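You operate a simulated robot arm through the tools that you are given. There is no shell and no other tool. Be economical: measure what you need, move in short steps, check, and stop when the job is done.

You run a simulated robot arm. Do the job below in one go: nothing can be reset, and whatever is moved stays where it is left.

## Task
Power up the docked module at the volts and amps on its label.
Fine: set both dials before the output goes on; wait for PASS, then output off.

It is judged by the outcome, as a careful person would: the job done as asked, and still so three seconds after it is handed in. It fails if anything else is knocked over, pushed out of place, dropped, spilled or broken.

## Robot
A 7-joint arm with a two-finger parallel gripper, fixed in place. Base frame: the origin is at the foot of the arm, x ahead of it, y to its left, z up; the work surface is at about z = 792. Lengths are in mm, angles in degrees, forces in N, time in s.
With the tool pointing down near the work surface it reaches from about 220 to 680 mm from the base axis. Its first joint turns from -66.0 to 66.0 degrees. Payload 2.4 kg.
The tool frame sits at the grasp point between the pads (the TCP): z along the fingers, y along the line on which they close. The tips reach 30 mm beyond it. The gripper opens to 94 mm. The fingers are 28 mm wide and 10 mm thick; the gripper's body (50 by 96 mm) begins 55 mm behind the TCP.
Orientation is that of the tool frame in the base frame, as a unit quaternion [x, y, z, w]. With the fingers straight down and closing along the base's y, the tool's x points along the base's -x, its y along +y and its z along -z.

## Interface
- The arm moves only by the tool drive_tool. Its argument "increments" is a list of rows, each a list of 7 numbers: the shift along the tool's x, y, z in units of 400 mm (1.0 is 400 mm), then the turn, a rotation vector about the tool's x, y, z in units of 45 degrees (1.0 is 45 degrees), then the finger opening in mm, from 0 to 94. In form: [[tx, ty, tz, rx, ry, rz, gripper], ...]. A call has 1 to 12 rows; each row is the pose to reach, as a shift and turn from the pose commanded when the call began, along the tool's axes at that moment. A call with a number of a shift or a turn outside -1 to 1 is refused whole. Rows are played at 5 a second. More than 50 mm and 8.6 degrees between two rows, or a gripper value outside its range, and nothing of the call is played. A pose out of reach is approached as far as the arm can. The call stops where the force on the tool passes 40 N (or 10 N more than at its start, if that is more) or the arm is blocked; 0.2 s more then pass. The fingers move at their own pace (about 153 mm/s each) and stop on an object; they squeeze with about 28 N. The grip force told is the motor's: it shows also when the fingers shut on nothing. Time passes only in rows, and 0.2 s behind the last, so rows that repeat a pose let the fingers close. It gives the time, the measured TCP pose, the force on the tool (base axes), the opening and the grip force at its end, in the units of the frame above (readings bear some noise), and new pictures: "show" is both (left out), scene, wrist or none.
- Cameras (640 x 400 px; columns grow to the right, rows downward): "scene" is fixed at [56.8, 514.5, 1428.3]; the picture's right is [-0.38, -0.93, 0.00], its down [-0.62, 0.26, -0.74] and it looks along [0.68, -0.28, -0.68] (base axes); focal length 302 px, centre (320, 200). "wrist" rides on the gripper at [-37, 0, -58] in the tool frame; the picture's right is [0.00, -1.00, 0.00], its down [0.97, 0.00, -0.24] and it looks along [0.24, 0.00, 0.97] (tool axes); focal length 218 px, centre (320, 200).
- locate(camera, pixels): for up to 12 pixels [column, row] of the newest picture of that camera ("zoom" is the newest enlarged one), the place [x, y, z] in the base frame of the surface seen there, good to about 2 mm, but the place of the scene camera against the robot may be out by one fixed shift of up to 12 mm in any direction. No time passes.
- close_up(camera, box): a new picture of the part [left, top, right, bottom] of that camera's present view, enlarged. No time passes.
- job_done(): hands the job in; it is judged then, once.

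Keep the steps short. Do not move on a guess: measure, check each grasp and each placing, and mend mistakes. In all there are 80 turns and 120 pictures (those below and enlarged ones count). Leave the gripper open and the arm clear of the work at the hand-in unless told otherwise, and finish with a single line.

The tools are called after "Request:" as a command line: name --pt "numbers of a row" for each row, then --argument value for the rest, lists and objects as JSON in quotes. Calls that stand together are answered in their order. drive_tool: Moves the arm, as the interface text tells. Its arguments: {"type":"object","properties":{"increments":{"type":"array"},"show":{"type":"string","enum":["both","scene","wrist","none"]}},"required":["increments"]} The other tools are called the same way: locate (camera, pixels) gives the place of the surface under pixels of a picture; close_up (camera, box) takes an enlarged picture of a part of a camera's view; job_done () hands the job in.

At the start:

```text
time_s: 0.0
tcp_pos: [345.9, 286.1, 1221.3]
orientation: [0.0, 1.0, 0.0, 0.0]
force: [0.6, 0.3, -0.5]
finger_gap: 94.0
gripper_force: 0.0
```

scene: 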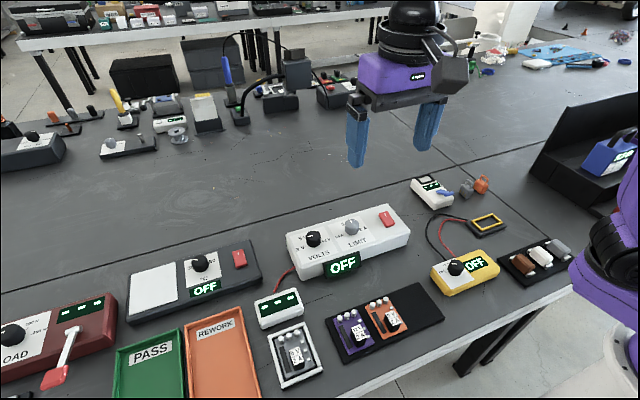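
wrist: 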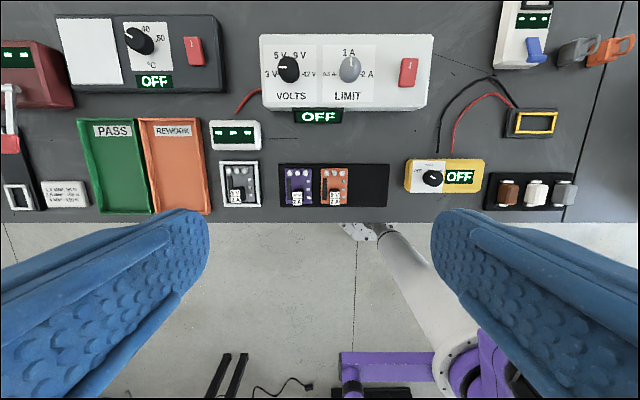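

I see the power supply (wrist about 345,75) with VOLTS and LIMIT dials and a red switch; the docked module is in the white dock (wrist 240,185). I'll enlarge both.

Request:
close_up --camera "wrist" --box '[200, 110, 280, 215]'

Request:
close_up --camera "wrist" --box '[250, 25, 440, 135]'

Request:
close_up --camera "scene" --box '[240, 270, 340, 390]'

Request:
close_up --camera "scene" --box '[270, 190, 430, 300]'

Request:
locate --camera "wrist" --pixels '[[288, 69], [348, 69], [409, 72], [265, 40], [430, 40], [265, 105], [425, 105], [318, 117], [240, 190], [235, 135], [320, 95], [370, 95]]'

```text
3.81 times, centred on (240, 162) of wrist
```

zoom: 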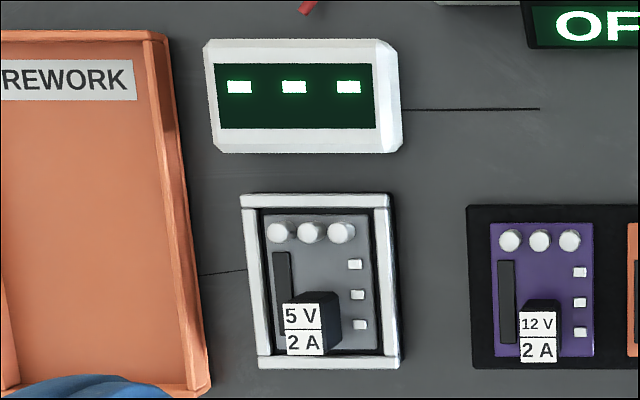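

```text
3.37 times, centred on (345, 80) of wrist
```

zoom: 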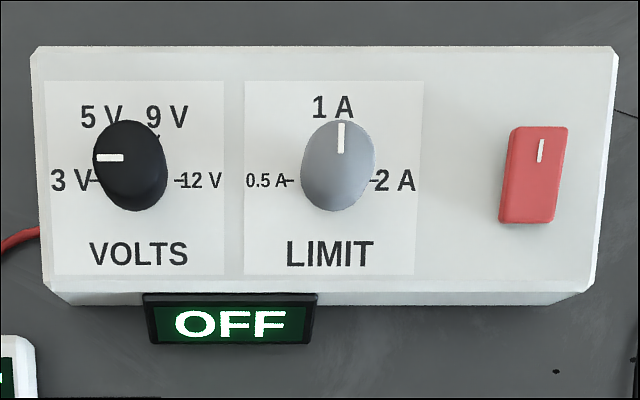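

```text
3.33 times, centred on (290, 330) of scene
```

zoom: 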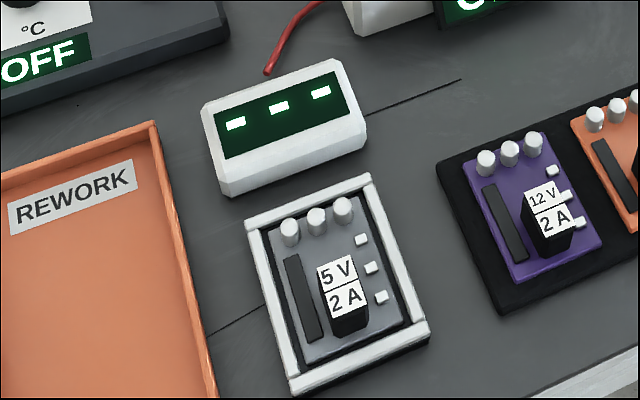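

```text
3.64 times, centred on (350, 245) of scene
```

zoom: 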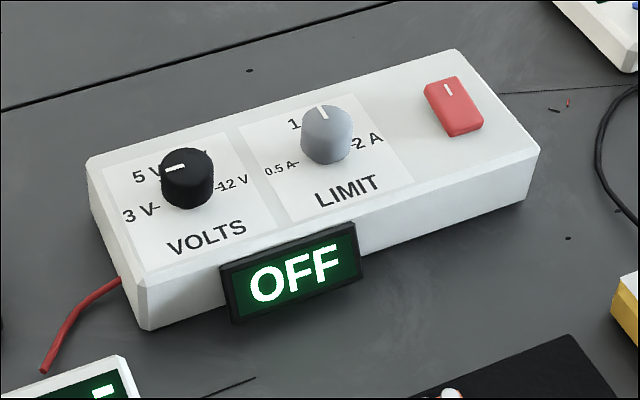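

```text
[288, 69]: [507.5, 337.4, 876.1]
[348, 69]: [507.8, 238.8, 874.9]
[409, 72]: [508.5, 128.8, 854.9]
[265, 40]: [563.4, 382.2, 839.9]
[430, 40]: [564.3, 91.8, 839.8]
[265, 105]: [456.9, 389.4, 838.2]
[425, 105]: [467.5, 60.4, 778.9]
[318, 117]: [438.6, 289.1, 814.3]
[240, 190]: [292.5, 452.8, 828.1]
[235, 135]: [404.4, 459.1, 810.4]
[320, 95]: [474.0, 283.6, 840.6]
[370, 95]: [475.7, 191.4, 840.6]
```

The label says 5 V, 2 A. VOLTS is at 3 V, LIMIT is at 1 A, and the output is OFF. Next I'll move above the VOLTS knob at about (507, 337), staying high, to get a better view.

Request:
drive_tool --pt "-0.0575 0.018 0.07 0 0 0 94" --pt "-0.115 0.036 0.14 0 0 0 94" --pt "-0.1725 0.054 0.21 0 0 0 94" --pt "-0.23 0.072 0.28 0 0 0 94" --pt "-0.2875 0.09 0.35 0 0 0 94" --pt "-0.345 0.108 0.42 0 0 0 94" --pt "-0.4025 0.1275 0.49 0 0 0 94" --pt "-0.4025 0.1275 0.49 0 0 0 94" --show "wrist"

```text
time_s: 1.8
tcp_pos: [507.2, 338.9, 1025.4]
orientation: [0.0, 1.0, -0.001, -0.001]
force: [0.2, 0.2, 0.7]
finger_gap: 94.2
gripper_force: 0.1
```

wrist: 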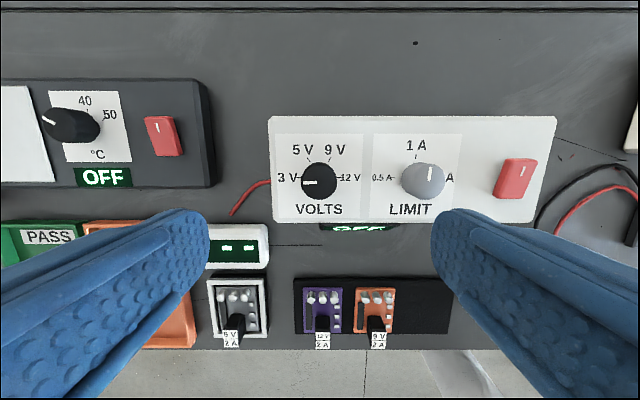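

Request:
close_up --camera "wrist" --box '[260, 110, 420, 230]'

Request:
locate --camera "wrist" --pixels '[[319, 183], [308, 183], [330, 183], [319, 174], [319, 192], [429, 180], [422, 177], [515, 175], [303, 155], [356, 178], [395, 177], [334, 155]]'

```text
3.33 times, centred on (340, 170) of wrist
```

zoom: 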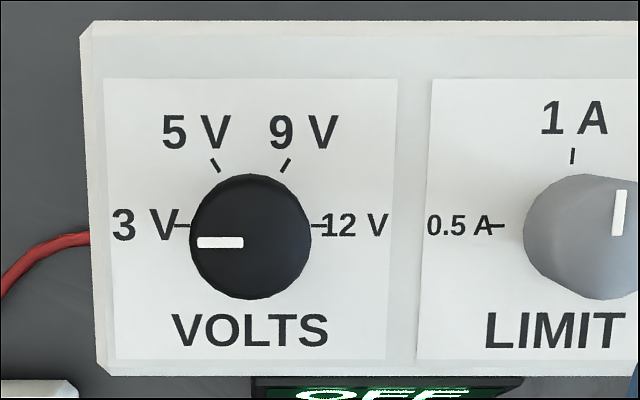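

```text
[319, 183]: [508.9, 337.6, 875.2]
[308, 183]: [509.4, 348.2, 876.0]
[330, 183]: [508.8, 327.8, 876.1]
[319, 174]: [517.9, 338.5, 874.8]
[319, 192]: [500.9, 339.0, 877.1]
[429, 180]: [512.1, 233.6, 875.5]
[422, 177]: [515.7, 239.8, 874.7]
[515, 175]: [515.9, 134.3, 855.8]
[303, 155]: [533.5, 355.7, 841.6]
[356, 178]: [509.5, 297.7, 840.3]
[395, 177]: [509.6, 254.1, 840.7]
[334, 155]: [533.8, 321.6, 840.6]
```

The ticks are visible: 5 V is at −30°, 60° clockwise from the present 3 V. The knob centre is about (509.5, 338.3). I'll turn the hand −30° and go down around the knob with the fingers open.

Request:
drive_tool --pt "-0.006 0 0.07 0 0 -0.17 94" --pt "-0.006 0 0.14 0 0 -0.34 94" --pt "-0.006 0 0.21 0 0 -0.51 94" --pt "-0.006 0 0.29 0 0 -0.667 94" --pt "-0.006 0 0.3635 0 0 -0.667 94" --pt "-0.006 0 0.3635 0 0 -0.667 94" --show "wrist"

```text
time_s: 3.2
tcp_pos: [509.8, 336.3, 879.6]
orientation: [-0.26, 0.966, -0.001, 0.0]
force: [0.0, 0.8, -0.5]
finger_gap: 94.2
gripper_force: 0.1
```

wrist: 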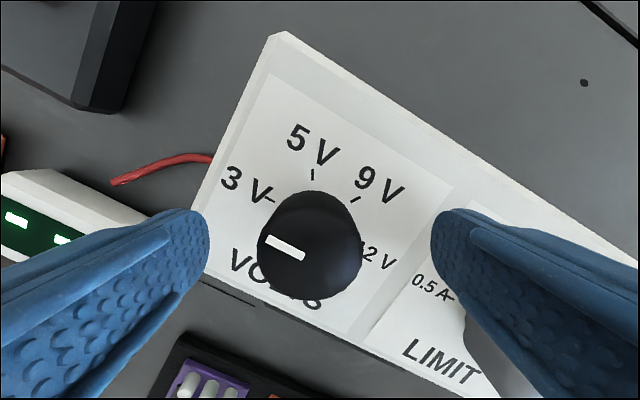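

The hand is around the knob, about 2 mm off. I'll shift that much and close, then check before turning.

Request:
drive_tool --pt "-0.0018 0.005 0 0 0 0 94" --pt "-0.0018 0.005 0 0 0 0 60" --pt "-0.0018 0.005 0 0 0 0 45" --pt "-0.0018 0.005 0 0 0 0 20" --pt "-0.0018 0.005 0 0 0 0 20" --show "wrist"

```text
time_s: 4.4
tcp_pos: [509.8, 338.8, 881.1]
orientation: [-0.26, 0.966, 0.0, 0.0]
force: [0.6, 4.1, -1.4]
finger_gap: 35.6
gripper_force: 44.9
```

wrist: 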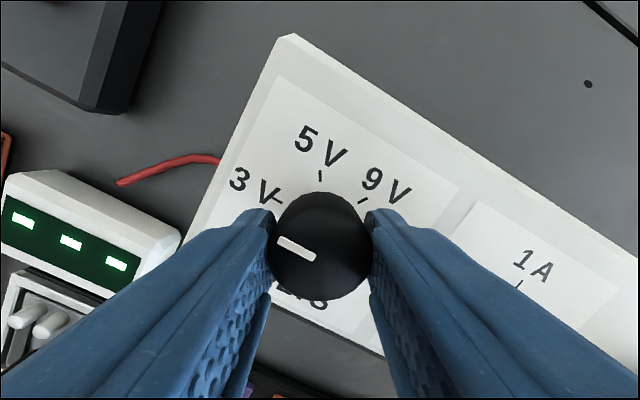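

The grip is good: gap 35.6 mm, forces small. I'll turn 60° clockwise, the first 44° in this call.

Request:
drive_tool --pt "0 0 0 0 0 0.16 20" --pt "0 0 0 0 0 0.32 20" --pt "0 0 0 0 0 0.48 20" --pt "0 0 0 0 0 0.64 20" --pt "0 0 0 0 0 0.8 20" --pt "0 0 0 0 0 0.96 20" --pt "0 0 0 0 0 0.96 20" --show "wrist"

```text
time_s: 6.0
tcp_pos: [508.5, 339.5, 881.9]
orientation: [0.116, 0.993, 0.0, 0.0]
force: [-9.7, 2.6, -0.6]
finger_gap: 35.3
gripper_force: 44.7
```

wrist: 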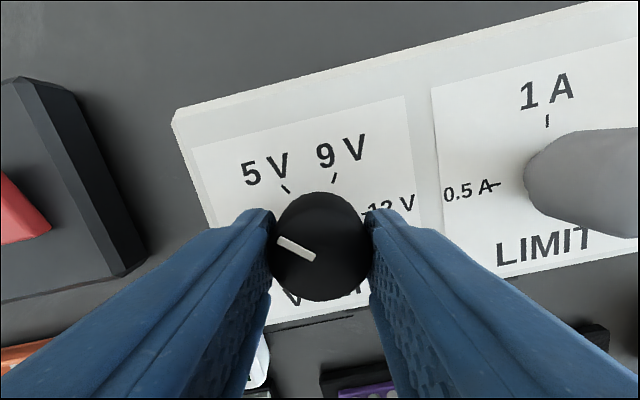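

The knob follows the hand. I'll do the remaining 16.8°.

Request:
drive_tool --pt "0 0 0 0 0 0.13 20" --pt "0 0 0 0 0 0.26 20" --pt "0 0 0 0 0 0.373 20" --pt "0 0 0 0 0 0.373 20" --show "wrist"

```text
time_s: 7.0
tcp_pos: [509.3, 340.0, 881.9]
orientation: [0.259, 0.966, 0.001, 0.0]
force: [-13.4, 4.6, 9.4]
finger_gap: 35.6
gripper_force: 45.2
```

wrist: 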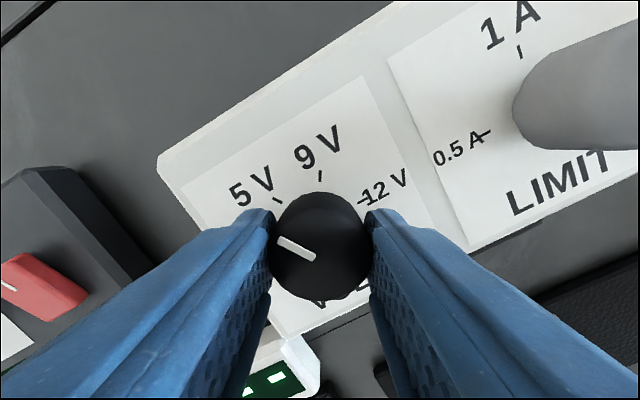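

The pointer lines up with about −30°. I'll open, rise, and turn the hand square to verify.

Request:
drive_tool --pt "0 0 0 0 0 0 60" --pt "0 0 0 0 0 0 94" --pt "0 0 -0.08 0 0 0 94" --pt "0 0 -0.16 0 0 -0.17 94" --pt "0 0 -0.24 0 0 -0.34 94" --pt "0 0 -0.28 0 0 -0.5 94" --pt "0 0 -0.28 0 0 -0.667 94" --pt "0 0 -0.28 0 0 -0.667 94" --show "wrist"

```text
time_s: 8.8
tcp_pos: [510.8, 340.9, 991.8]
orientation: [-0.001, 1.0, -0.001, 0.0]
force: [0.1, 0.2, 0.1]
finger_gap: 94.1
gripper_force: 0.1
```

wrist: 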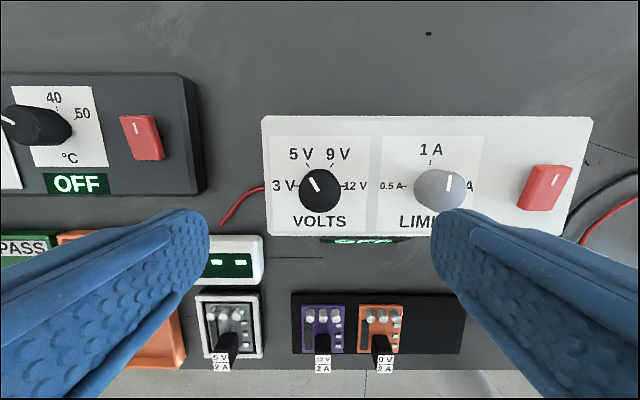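

VOLTS now points at 5 V. I'll confirm enlarged and locate the LIMIT ticks at (430,161) and (405,187).

Request:
close_up --camera "wrist" --box '[265, 130, 393, 240]'

Request:
locate --camera "wrist" --pixels '[[430, 162], [405, 187], [320, 190], [448, 187], [440, 187], [456, 187], [448, 178], [545, 188], [262, 118], [590, 118]]'

```text
3.64 times, centred on (329, 185) of wrist
```

zoom: 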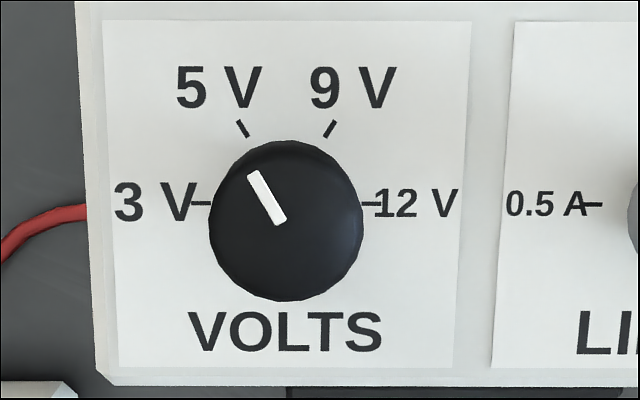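

```text
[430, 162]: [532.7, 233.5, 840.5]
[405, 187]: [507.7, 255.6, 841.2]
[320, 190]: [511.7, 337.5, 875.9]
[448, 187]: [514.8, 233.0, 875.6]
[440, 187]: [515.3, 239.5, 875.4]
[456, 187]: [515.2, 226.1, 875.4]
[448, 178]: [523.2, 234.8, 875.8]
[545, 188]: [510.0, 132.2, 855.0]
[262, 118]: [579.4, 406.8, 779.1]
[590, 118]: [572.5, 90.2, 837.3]
```

5 V is confirmed. The LIMIT knob centre is about (508.5, 233.3). I'll move over it, turn to −45°, and go down open.

Request:
drive_tool --pt "0.005 -0.09 0 0 0 -0.17 94" --pt "0.005 -0.18 0 0 0 -0.34 94" --pt "0.005 -0.269 0 0 0 -0.51 94" --pt "0.005 -0.269 0.05 0 0 -0.68 94" --pt "0.005 -0.269 0.1 0 0 -0.85 94" --pt "0.005 -0.269 0.15 0 0 -1.0 94" --pt "0.005 -0.269 0.21 0 0 -1.0 94" --pt "0.005 -0.269 0.279 0 0 -1.0 94" --pt "0.005 -0.269 0.279 0 0 -1.0 94" --show "wrist"

```text
time_s: 10.8
tcp_pos: [507.9, 233.1, 880.0]
orientation: [-0.383, 0.924, 0.0, 0.0]
force: [0.4, -0.1, -0.2]
finger_gap: 94.3
gripper_force: 0.1
```

wrist: 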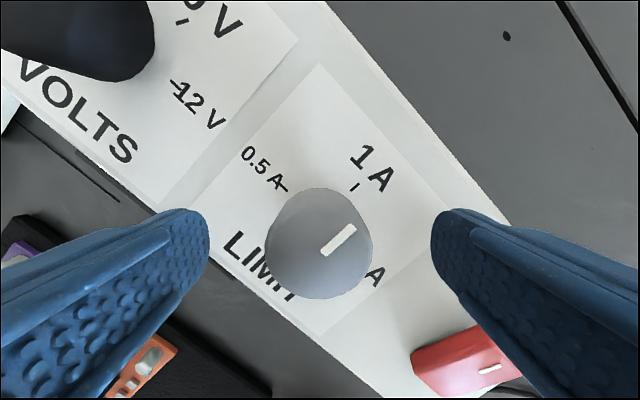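

The knob is centred at column 319, so I'll close on it.

Request:
drive_tool --pt "0 0 0 0 0 0 60" --pt "0 0 0 0 0 0 45" --pt "0 0 0 0 0 0 20" --pt "0 0 0 0 0 0 20" --show "wrist"

```text
time_s: 11.8
tcp_pos: [507.8, 233.4, 879.8]
orientation: [-0.384, 0.923, 0.0, 0.0]
force: [-2.7, 2.3, 1.7]
finger_gap: 35.1
gripper_force: 45.1
```

wrist: 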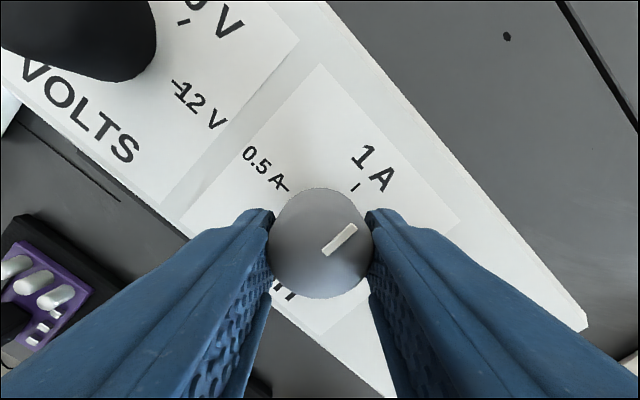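

Gripped (35.1 mm). I'll turn 45° clockwise.

Request:
drive_tool --pt "0 0 0 0 0 0.17 20" --pt "0 0 0 0 0 0.34 20" --pt "0 0 0 0 0 0.51 20" --pt "0 0 0 0 0 0.68 20" --pt "0 0 0 0 0 0.85 20" --pt "0 0 0 0 0 1.0 20" --pt "0 0 0 0 0 1.0 20" --show "wrist"

```text
time_s: 13.4
tcp_pos: [507.6, 235.6, 879.2]
orientation: [-0.001, 1.0, 0.001, 0.0]
force: [0.7, 20.5, -14.8]
finger_gap: 35.4
gripper_force: 45.4
```

wrist: 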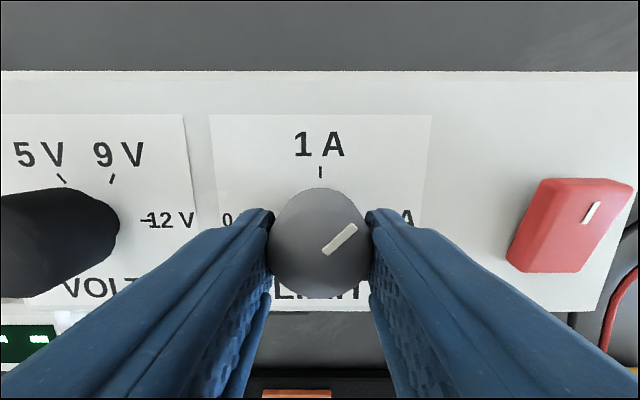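

It follows, but there is a 20 N side load along y. I'll shift 2 mm in +y to relieve it while turning the remaining 45°.

Request:
drive_tool --pt "0 0.005 0 0 0 0 20" --pt "0 0.005 0 0 0 0.17 20" --pt "0 0.005 0 0 0 0.34 20" --pt "0 0.005 0 0 0 0.51 20" --pt "0 0.005 0 0 0 0.68 20" --pt "0 0.005 0 0 0 0.85 20" --pt "0 0.005 0 0 0 1.0 20" --pt "0 0.005 0 0 0 1.0 20" --show "wrist"

```text
time_s: 14.8
tcp_pos: [507.5, 236.2, 880.1]
orientation: [0.326, 0.945, 0.001, 0.0]
force: [6.7, 5.5, -7.0]
finger_gap: 35.2
gripper_force: 45.3
stopped in row 7: the force on the tool passed its limit (the readings are from after the stop); the commanded pose is now the measured one
```

wrist: 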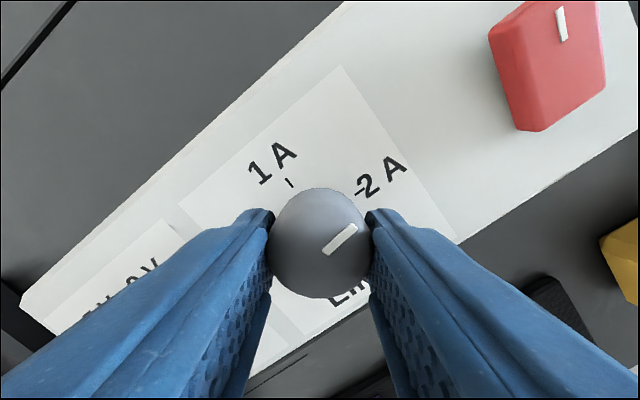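

It stopped on force at 38°, and the load has since eased. About 7° remains, which I'll do in small steps.

Request:
drive_tool --pt "0 0 0 0 0 0.05 20" --pt "0 0 0 0 0 0.1 20" --pt "0 0 0 0 0 0.155 20" --pt "0 0 0 0 0 0.155 20" --show "wrist"

```text
time_s: 15.8
tcp_pos: [507.9, 237.2, 880.1]
orientation: [0.383, 0.924, 0.001, 0.002]
force: [12.2, 7.9, -5.6]
finger_gap: 35.5
gripper_force: 45.4
```

wrist: 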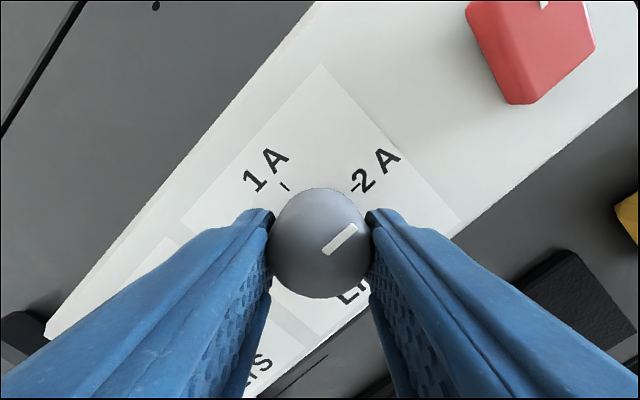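

At 45°. I'll open, rise, square the hand and check the dial, and whether the box has moved.

Request:
drive_tool --pt "0 0 0 0 0 0 60" --pt "0 0 0 0 0 0 94" --pt "0 0 -0.08 0 0 0 94" --pt "0 0 -0.16 0 0 -0.17 94" --pt "0 0 -0.24 0 0 -0.34 94" --pt "0 0 -0.28 0 0 -0.5 94" --pt "0 0 -0.28 0 0 -0.667 94" --pt "0 0 -0.28 0 0 -0.83 94" --pt "0 0 -0.28 0 0 -1.0 94" --pt "0 0 -0.28 0 0 -1.0 94" --show "both"

```text
time_s: 18.1
tcp_pos: [508.0, 236.8, 992.3]
orientation: [-0.002, 1.0, -0.001, 0.001]
force: [-0.5, 0.1, -0.8]
finger_gap: 94.1
gripper_force: 0.1
```

scene: 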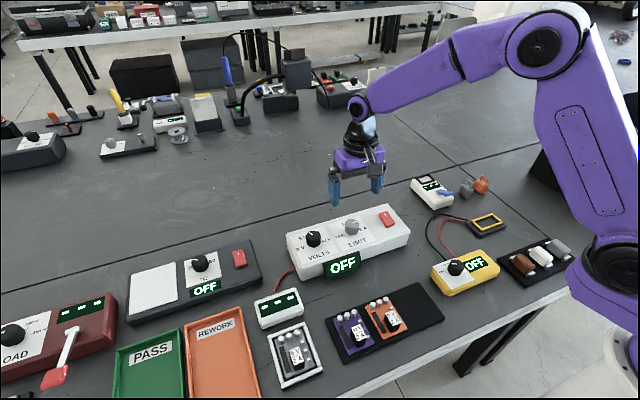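
wrist: 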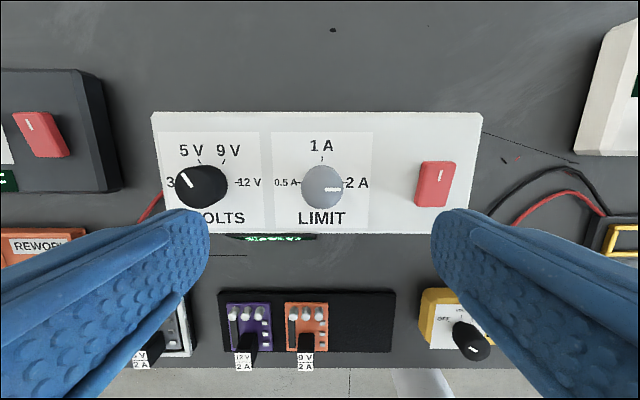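

The LIMIT dial now points at 2 A, and the box looks unmoved in the scene view. Next I'll look closely at the dial and the rocker switch.

Request:
close_up --camera "wrist" --box '[150, 110, 390, 240]'

Request:
close_up --camera "wrist" --box '[390, 140, 480, 220]'

Request:
close_up --camera "scene" --box '[360, 195, 420, 245]'

Request:
locate --camera "wrist" --pixels '[[435, 165], [435, 172], [435, 180], [435, 186], [434, 190], [434, 195], [434, 200], [434, 204], [418, 185], [450, 185], [322, 190], [322, 161]]'

```text
2.67 times, centred on (270, 175) of wrist
```

zoom: 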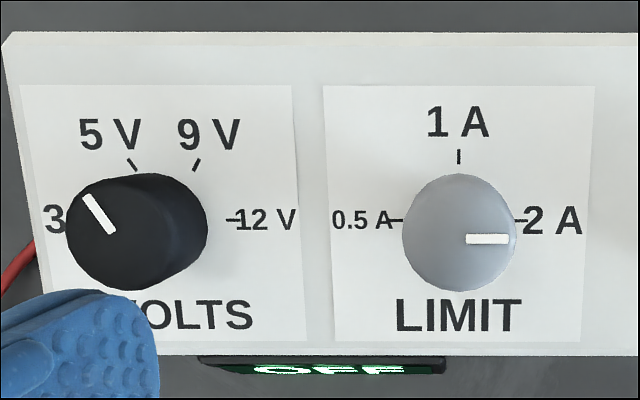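

```text
5.00 times, centred on (435, 180) of wrist
```

zoom: 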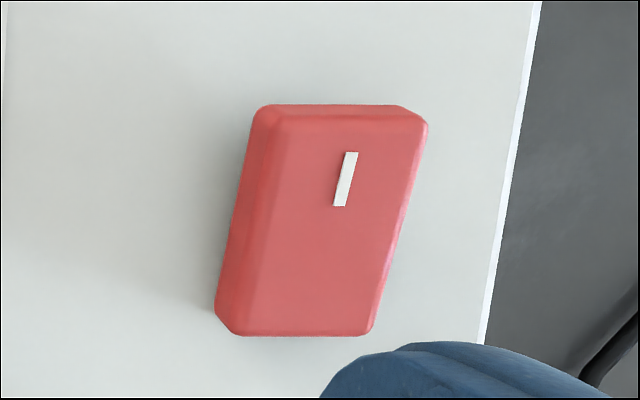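

```text
8.00 times, centred on (390, 220) of scene
```

zoom: 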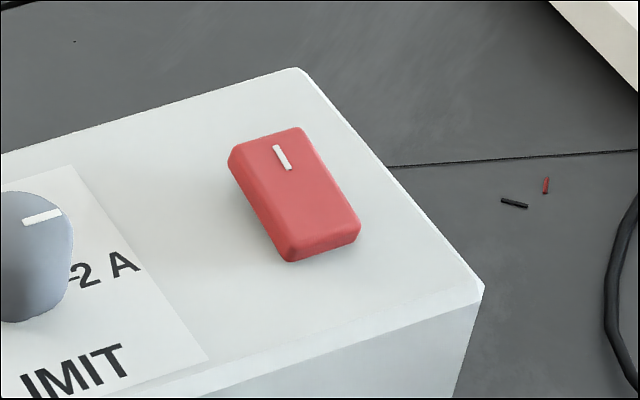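

```text
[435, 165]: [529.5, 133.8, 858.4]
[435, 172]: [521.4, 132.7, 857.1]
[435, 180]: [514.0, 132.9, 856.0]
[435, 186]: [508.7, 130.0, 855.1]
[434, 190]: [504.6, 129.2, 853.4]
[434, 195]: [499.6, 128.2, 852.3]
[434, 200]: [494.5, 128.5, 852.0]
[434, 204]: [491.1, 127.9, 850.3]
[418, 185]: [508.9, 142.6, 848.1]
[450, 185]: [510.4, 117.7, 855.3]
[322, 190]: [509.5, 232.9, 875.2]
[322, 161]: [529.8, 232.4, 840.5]
```

The dials read 5 V and 2 A. The rocker's "I" end at about (526, 130) is raised (z 858), so that end goes down for on. I'll close the fingers and hover above it.

Request:
drive_tool --pt "-0.015 -0.09 0 0 0 0 40" --pt "-0.035 -0.18 0 0 0 0 0" --pt "-0.055 -0.267 0 0 0 0 0" --pt "-0.055 -0.267 0.1 0 0 0 0" --pt "-0.055 -0.267 0.2 0 0 0 0" --pt "-0.055 -0.267 0.235 0 0 0 0" --pt "-0.055 -0.267 0.235 0 0 0 0" --show "both"

```text
time_s: 19.6
tcp_pos: [530.6, 130.6, 899.3]
orientation: [-0.001, 1.0, 0.0, 0.0]
force: [1.2, -0.4, 0.0]
finger_gap: 0.0
gripper_force: 28.0
```

scene: 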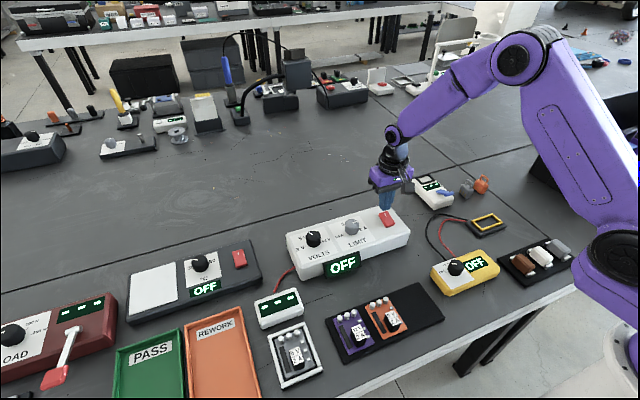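
wrist: 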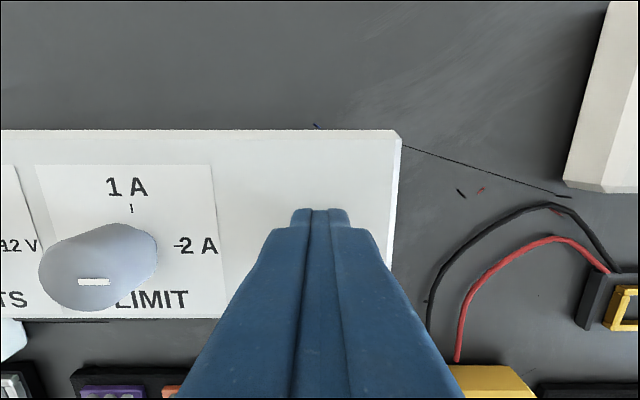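

The fingertips are at z≈869, about 11 mm above the "I" end. I'll press in small steps to about 18 mm down.

Request:
drive_tool --pt "0 0 0.015 0 0 0 0" --pt "0 0 0.025 0 0 0 0" --pt "0 0 0.031 0 0 0 0" --pt "0 0 0.037 0 0 0 0" --pt "0 0 0.042 0 0 0 0" --pt "0 0 0.046 0 0 0 0" --show "scene"

```text
time_s: 21.1
tcp_pos: [531.0, 129.2, 883.0]
orientation: [0.0, 1.0, 0.001, 0.002]
force: [-0.5, -0.5, 3.0]
finger_gap: 0.0
gripper_force: 28.5
stopped in row 6: the force on the tool passed its limit (the readings are from after the stop); the commanded pose is now the measured one
```

scene: 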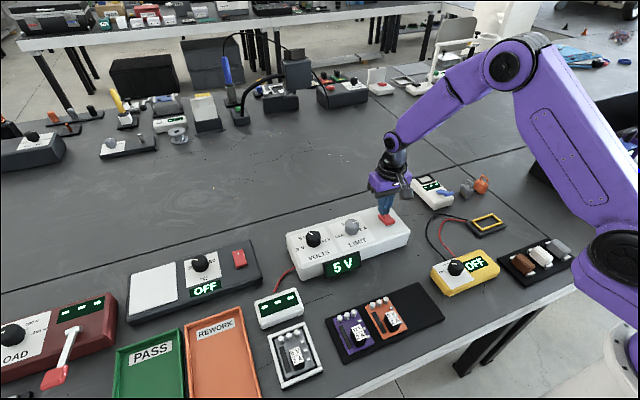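

The display shows 5 V, so the output is on. I'll rise and wait for PASS on the tester.

Request:
drive_tool --pt "0 0 -0.04 0 0 0 0" --pt "0 0 -0.08 0 0 0 0" --pt "0.05 0 -0.08 0 0 0 0" --pt "0.12 0 -0.08 0 0 0 0" --pt "0.12 0 -0.08 0 0 0 0" --show "both"

Request:
close_up --camera "scene" --box '[240, 190, 430, 350]'

```text
time_s: 22.3
tcp_pos: [480.5, 127.7, 915.2]
orientation: [0.001, 1.0, 0.001, 0.002]
force: [0.1, 0.3, 0.1]
finger_gap: 0.2
gripper_force: 28.4
```

scene: 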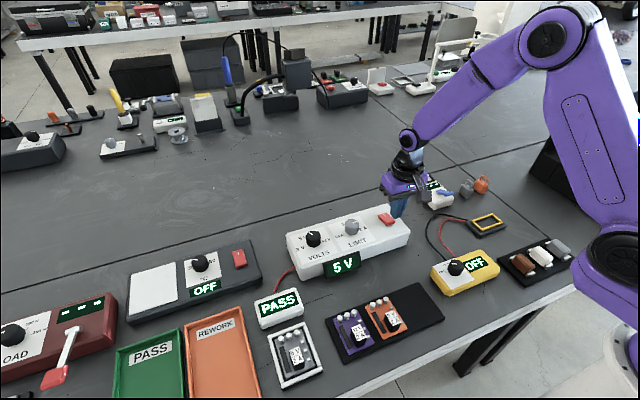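
wrist: 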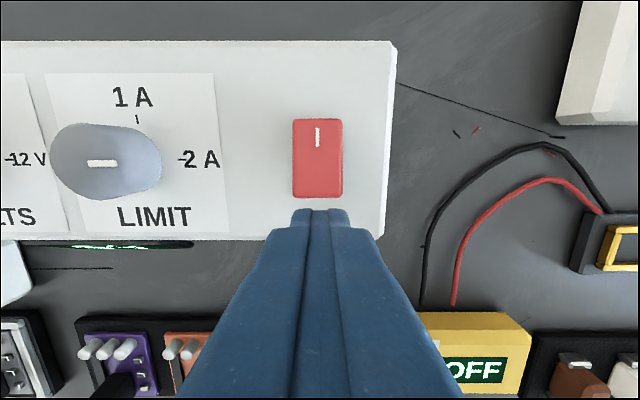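

```text
2.50 times, centred on (335, 270) of scene
```

zoom: 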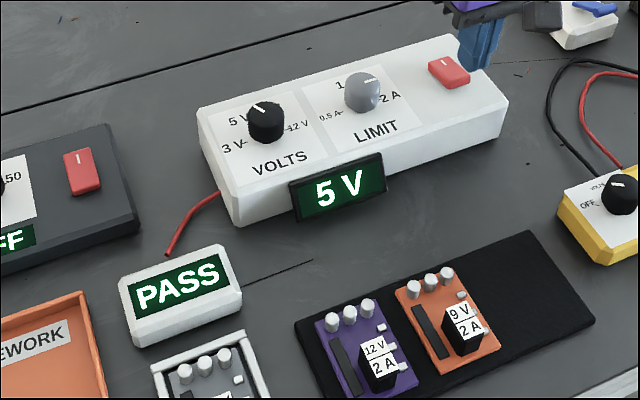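

PASS is showing. Now I'll press the near end of the rocker (x≈490) to switch the output off.

Request:
drive_tool --pt "-0.02 0.005 0 0 0 0 0" --pt "-0.02 0.005 0.05 0 0 0 0" --pt "-0.02 0.005 0.062 0 0 0 0" --pt "-0.02 0.005 0.068 0 0 0 0" --pt "-0.02 0.005 0.074 0 0 0 0" --pt "-0.02 0.005 0.08 0 0 0 0" --pt "-0.02 0.005 0.084 0 0 0 0" --show "scene"

```text
time_s: 23.9
tcp_pos: [490.6, 131.4, 883.0]
orientation: [0.0, 1.0, 0.002, 0.002]
force: [-9.9, -2.4, 28.3]
finger_gap: 0.0
gripper_force: 27.6
```

scene: 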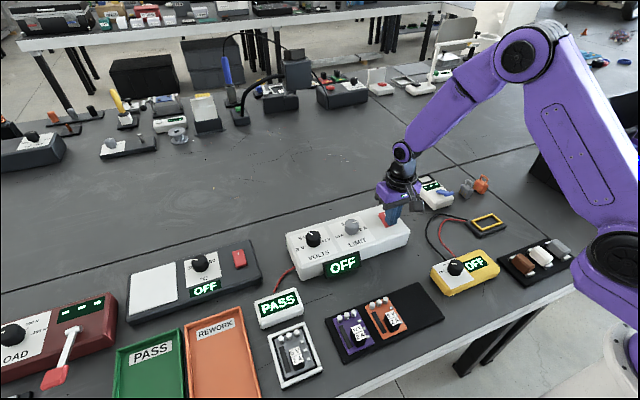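

The display reads OFF and the tester keeps PASS. I'll rise clear and open the gripper.

Request:
drive_tool --pt "0 0 -0.08 0 0 0 0" --pt "0 0 -0.18 0 0 0 0" --pt "0 0 -0.28 0 0 0 0" --pt "0 0 -0.38 0 0 0 50" --pt "0 0 -0.48 0 0 0 94" --pt "0 0 -0.48 0 0 0 94" --pt "0 0 -0.48 0 0 0 94" --show "scene"

Request:
close_up --camera "scene" --box '[240, 190, 430, 350]'

```text
time_s: 25.5
tcp_pos: [491.0, 132.6, 1071.9]
orientation: [0.001, 1.0, 0.001, 0.002]
force: [0.5, -0.8, 0.8]
finger_gap: 94.0
gripper_force: 0.0
```

scene: 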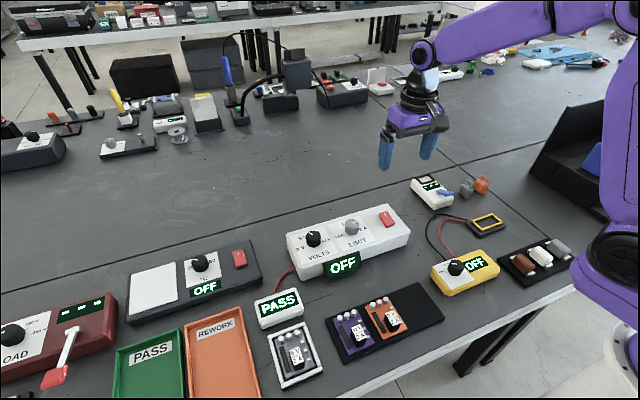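

```text
2.50 times, centred on (335, 270) of scene
```

zoom: 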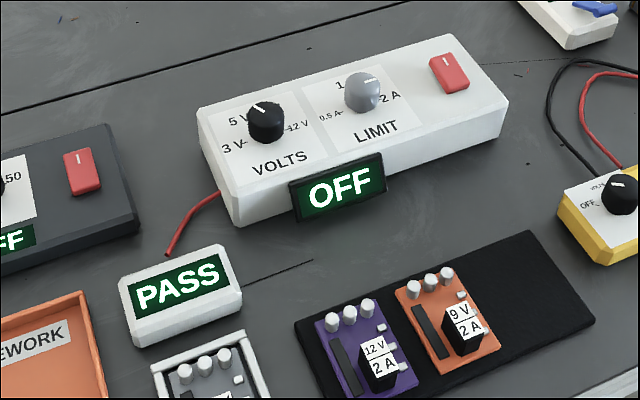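

The output is off, PASS is showing, the dials read 5 V and 2 A, nothing else has moved, and the arm is clear with the gripper open. I'm handing it in.

Request:
job_done

```text
The job is handed in.
```

The docked module was powered at 5 V with the limit at 2 A, as on its label, the tester showed PASS, and the output is now off.
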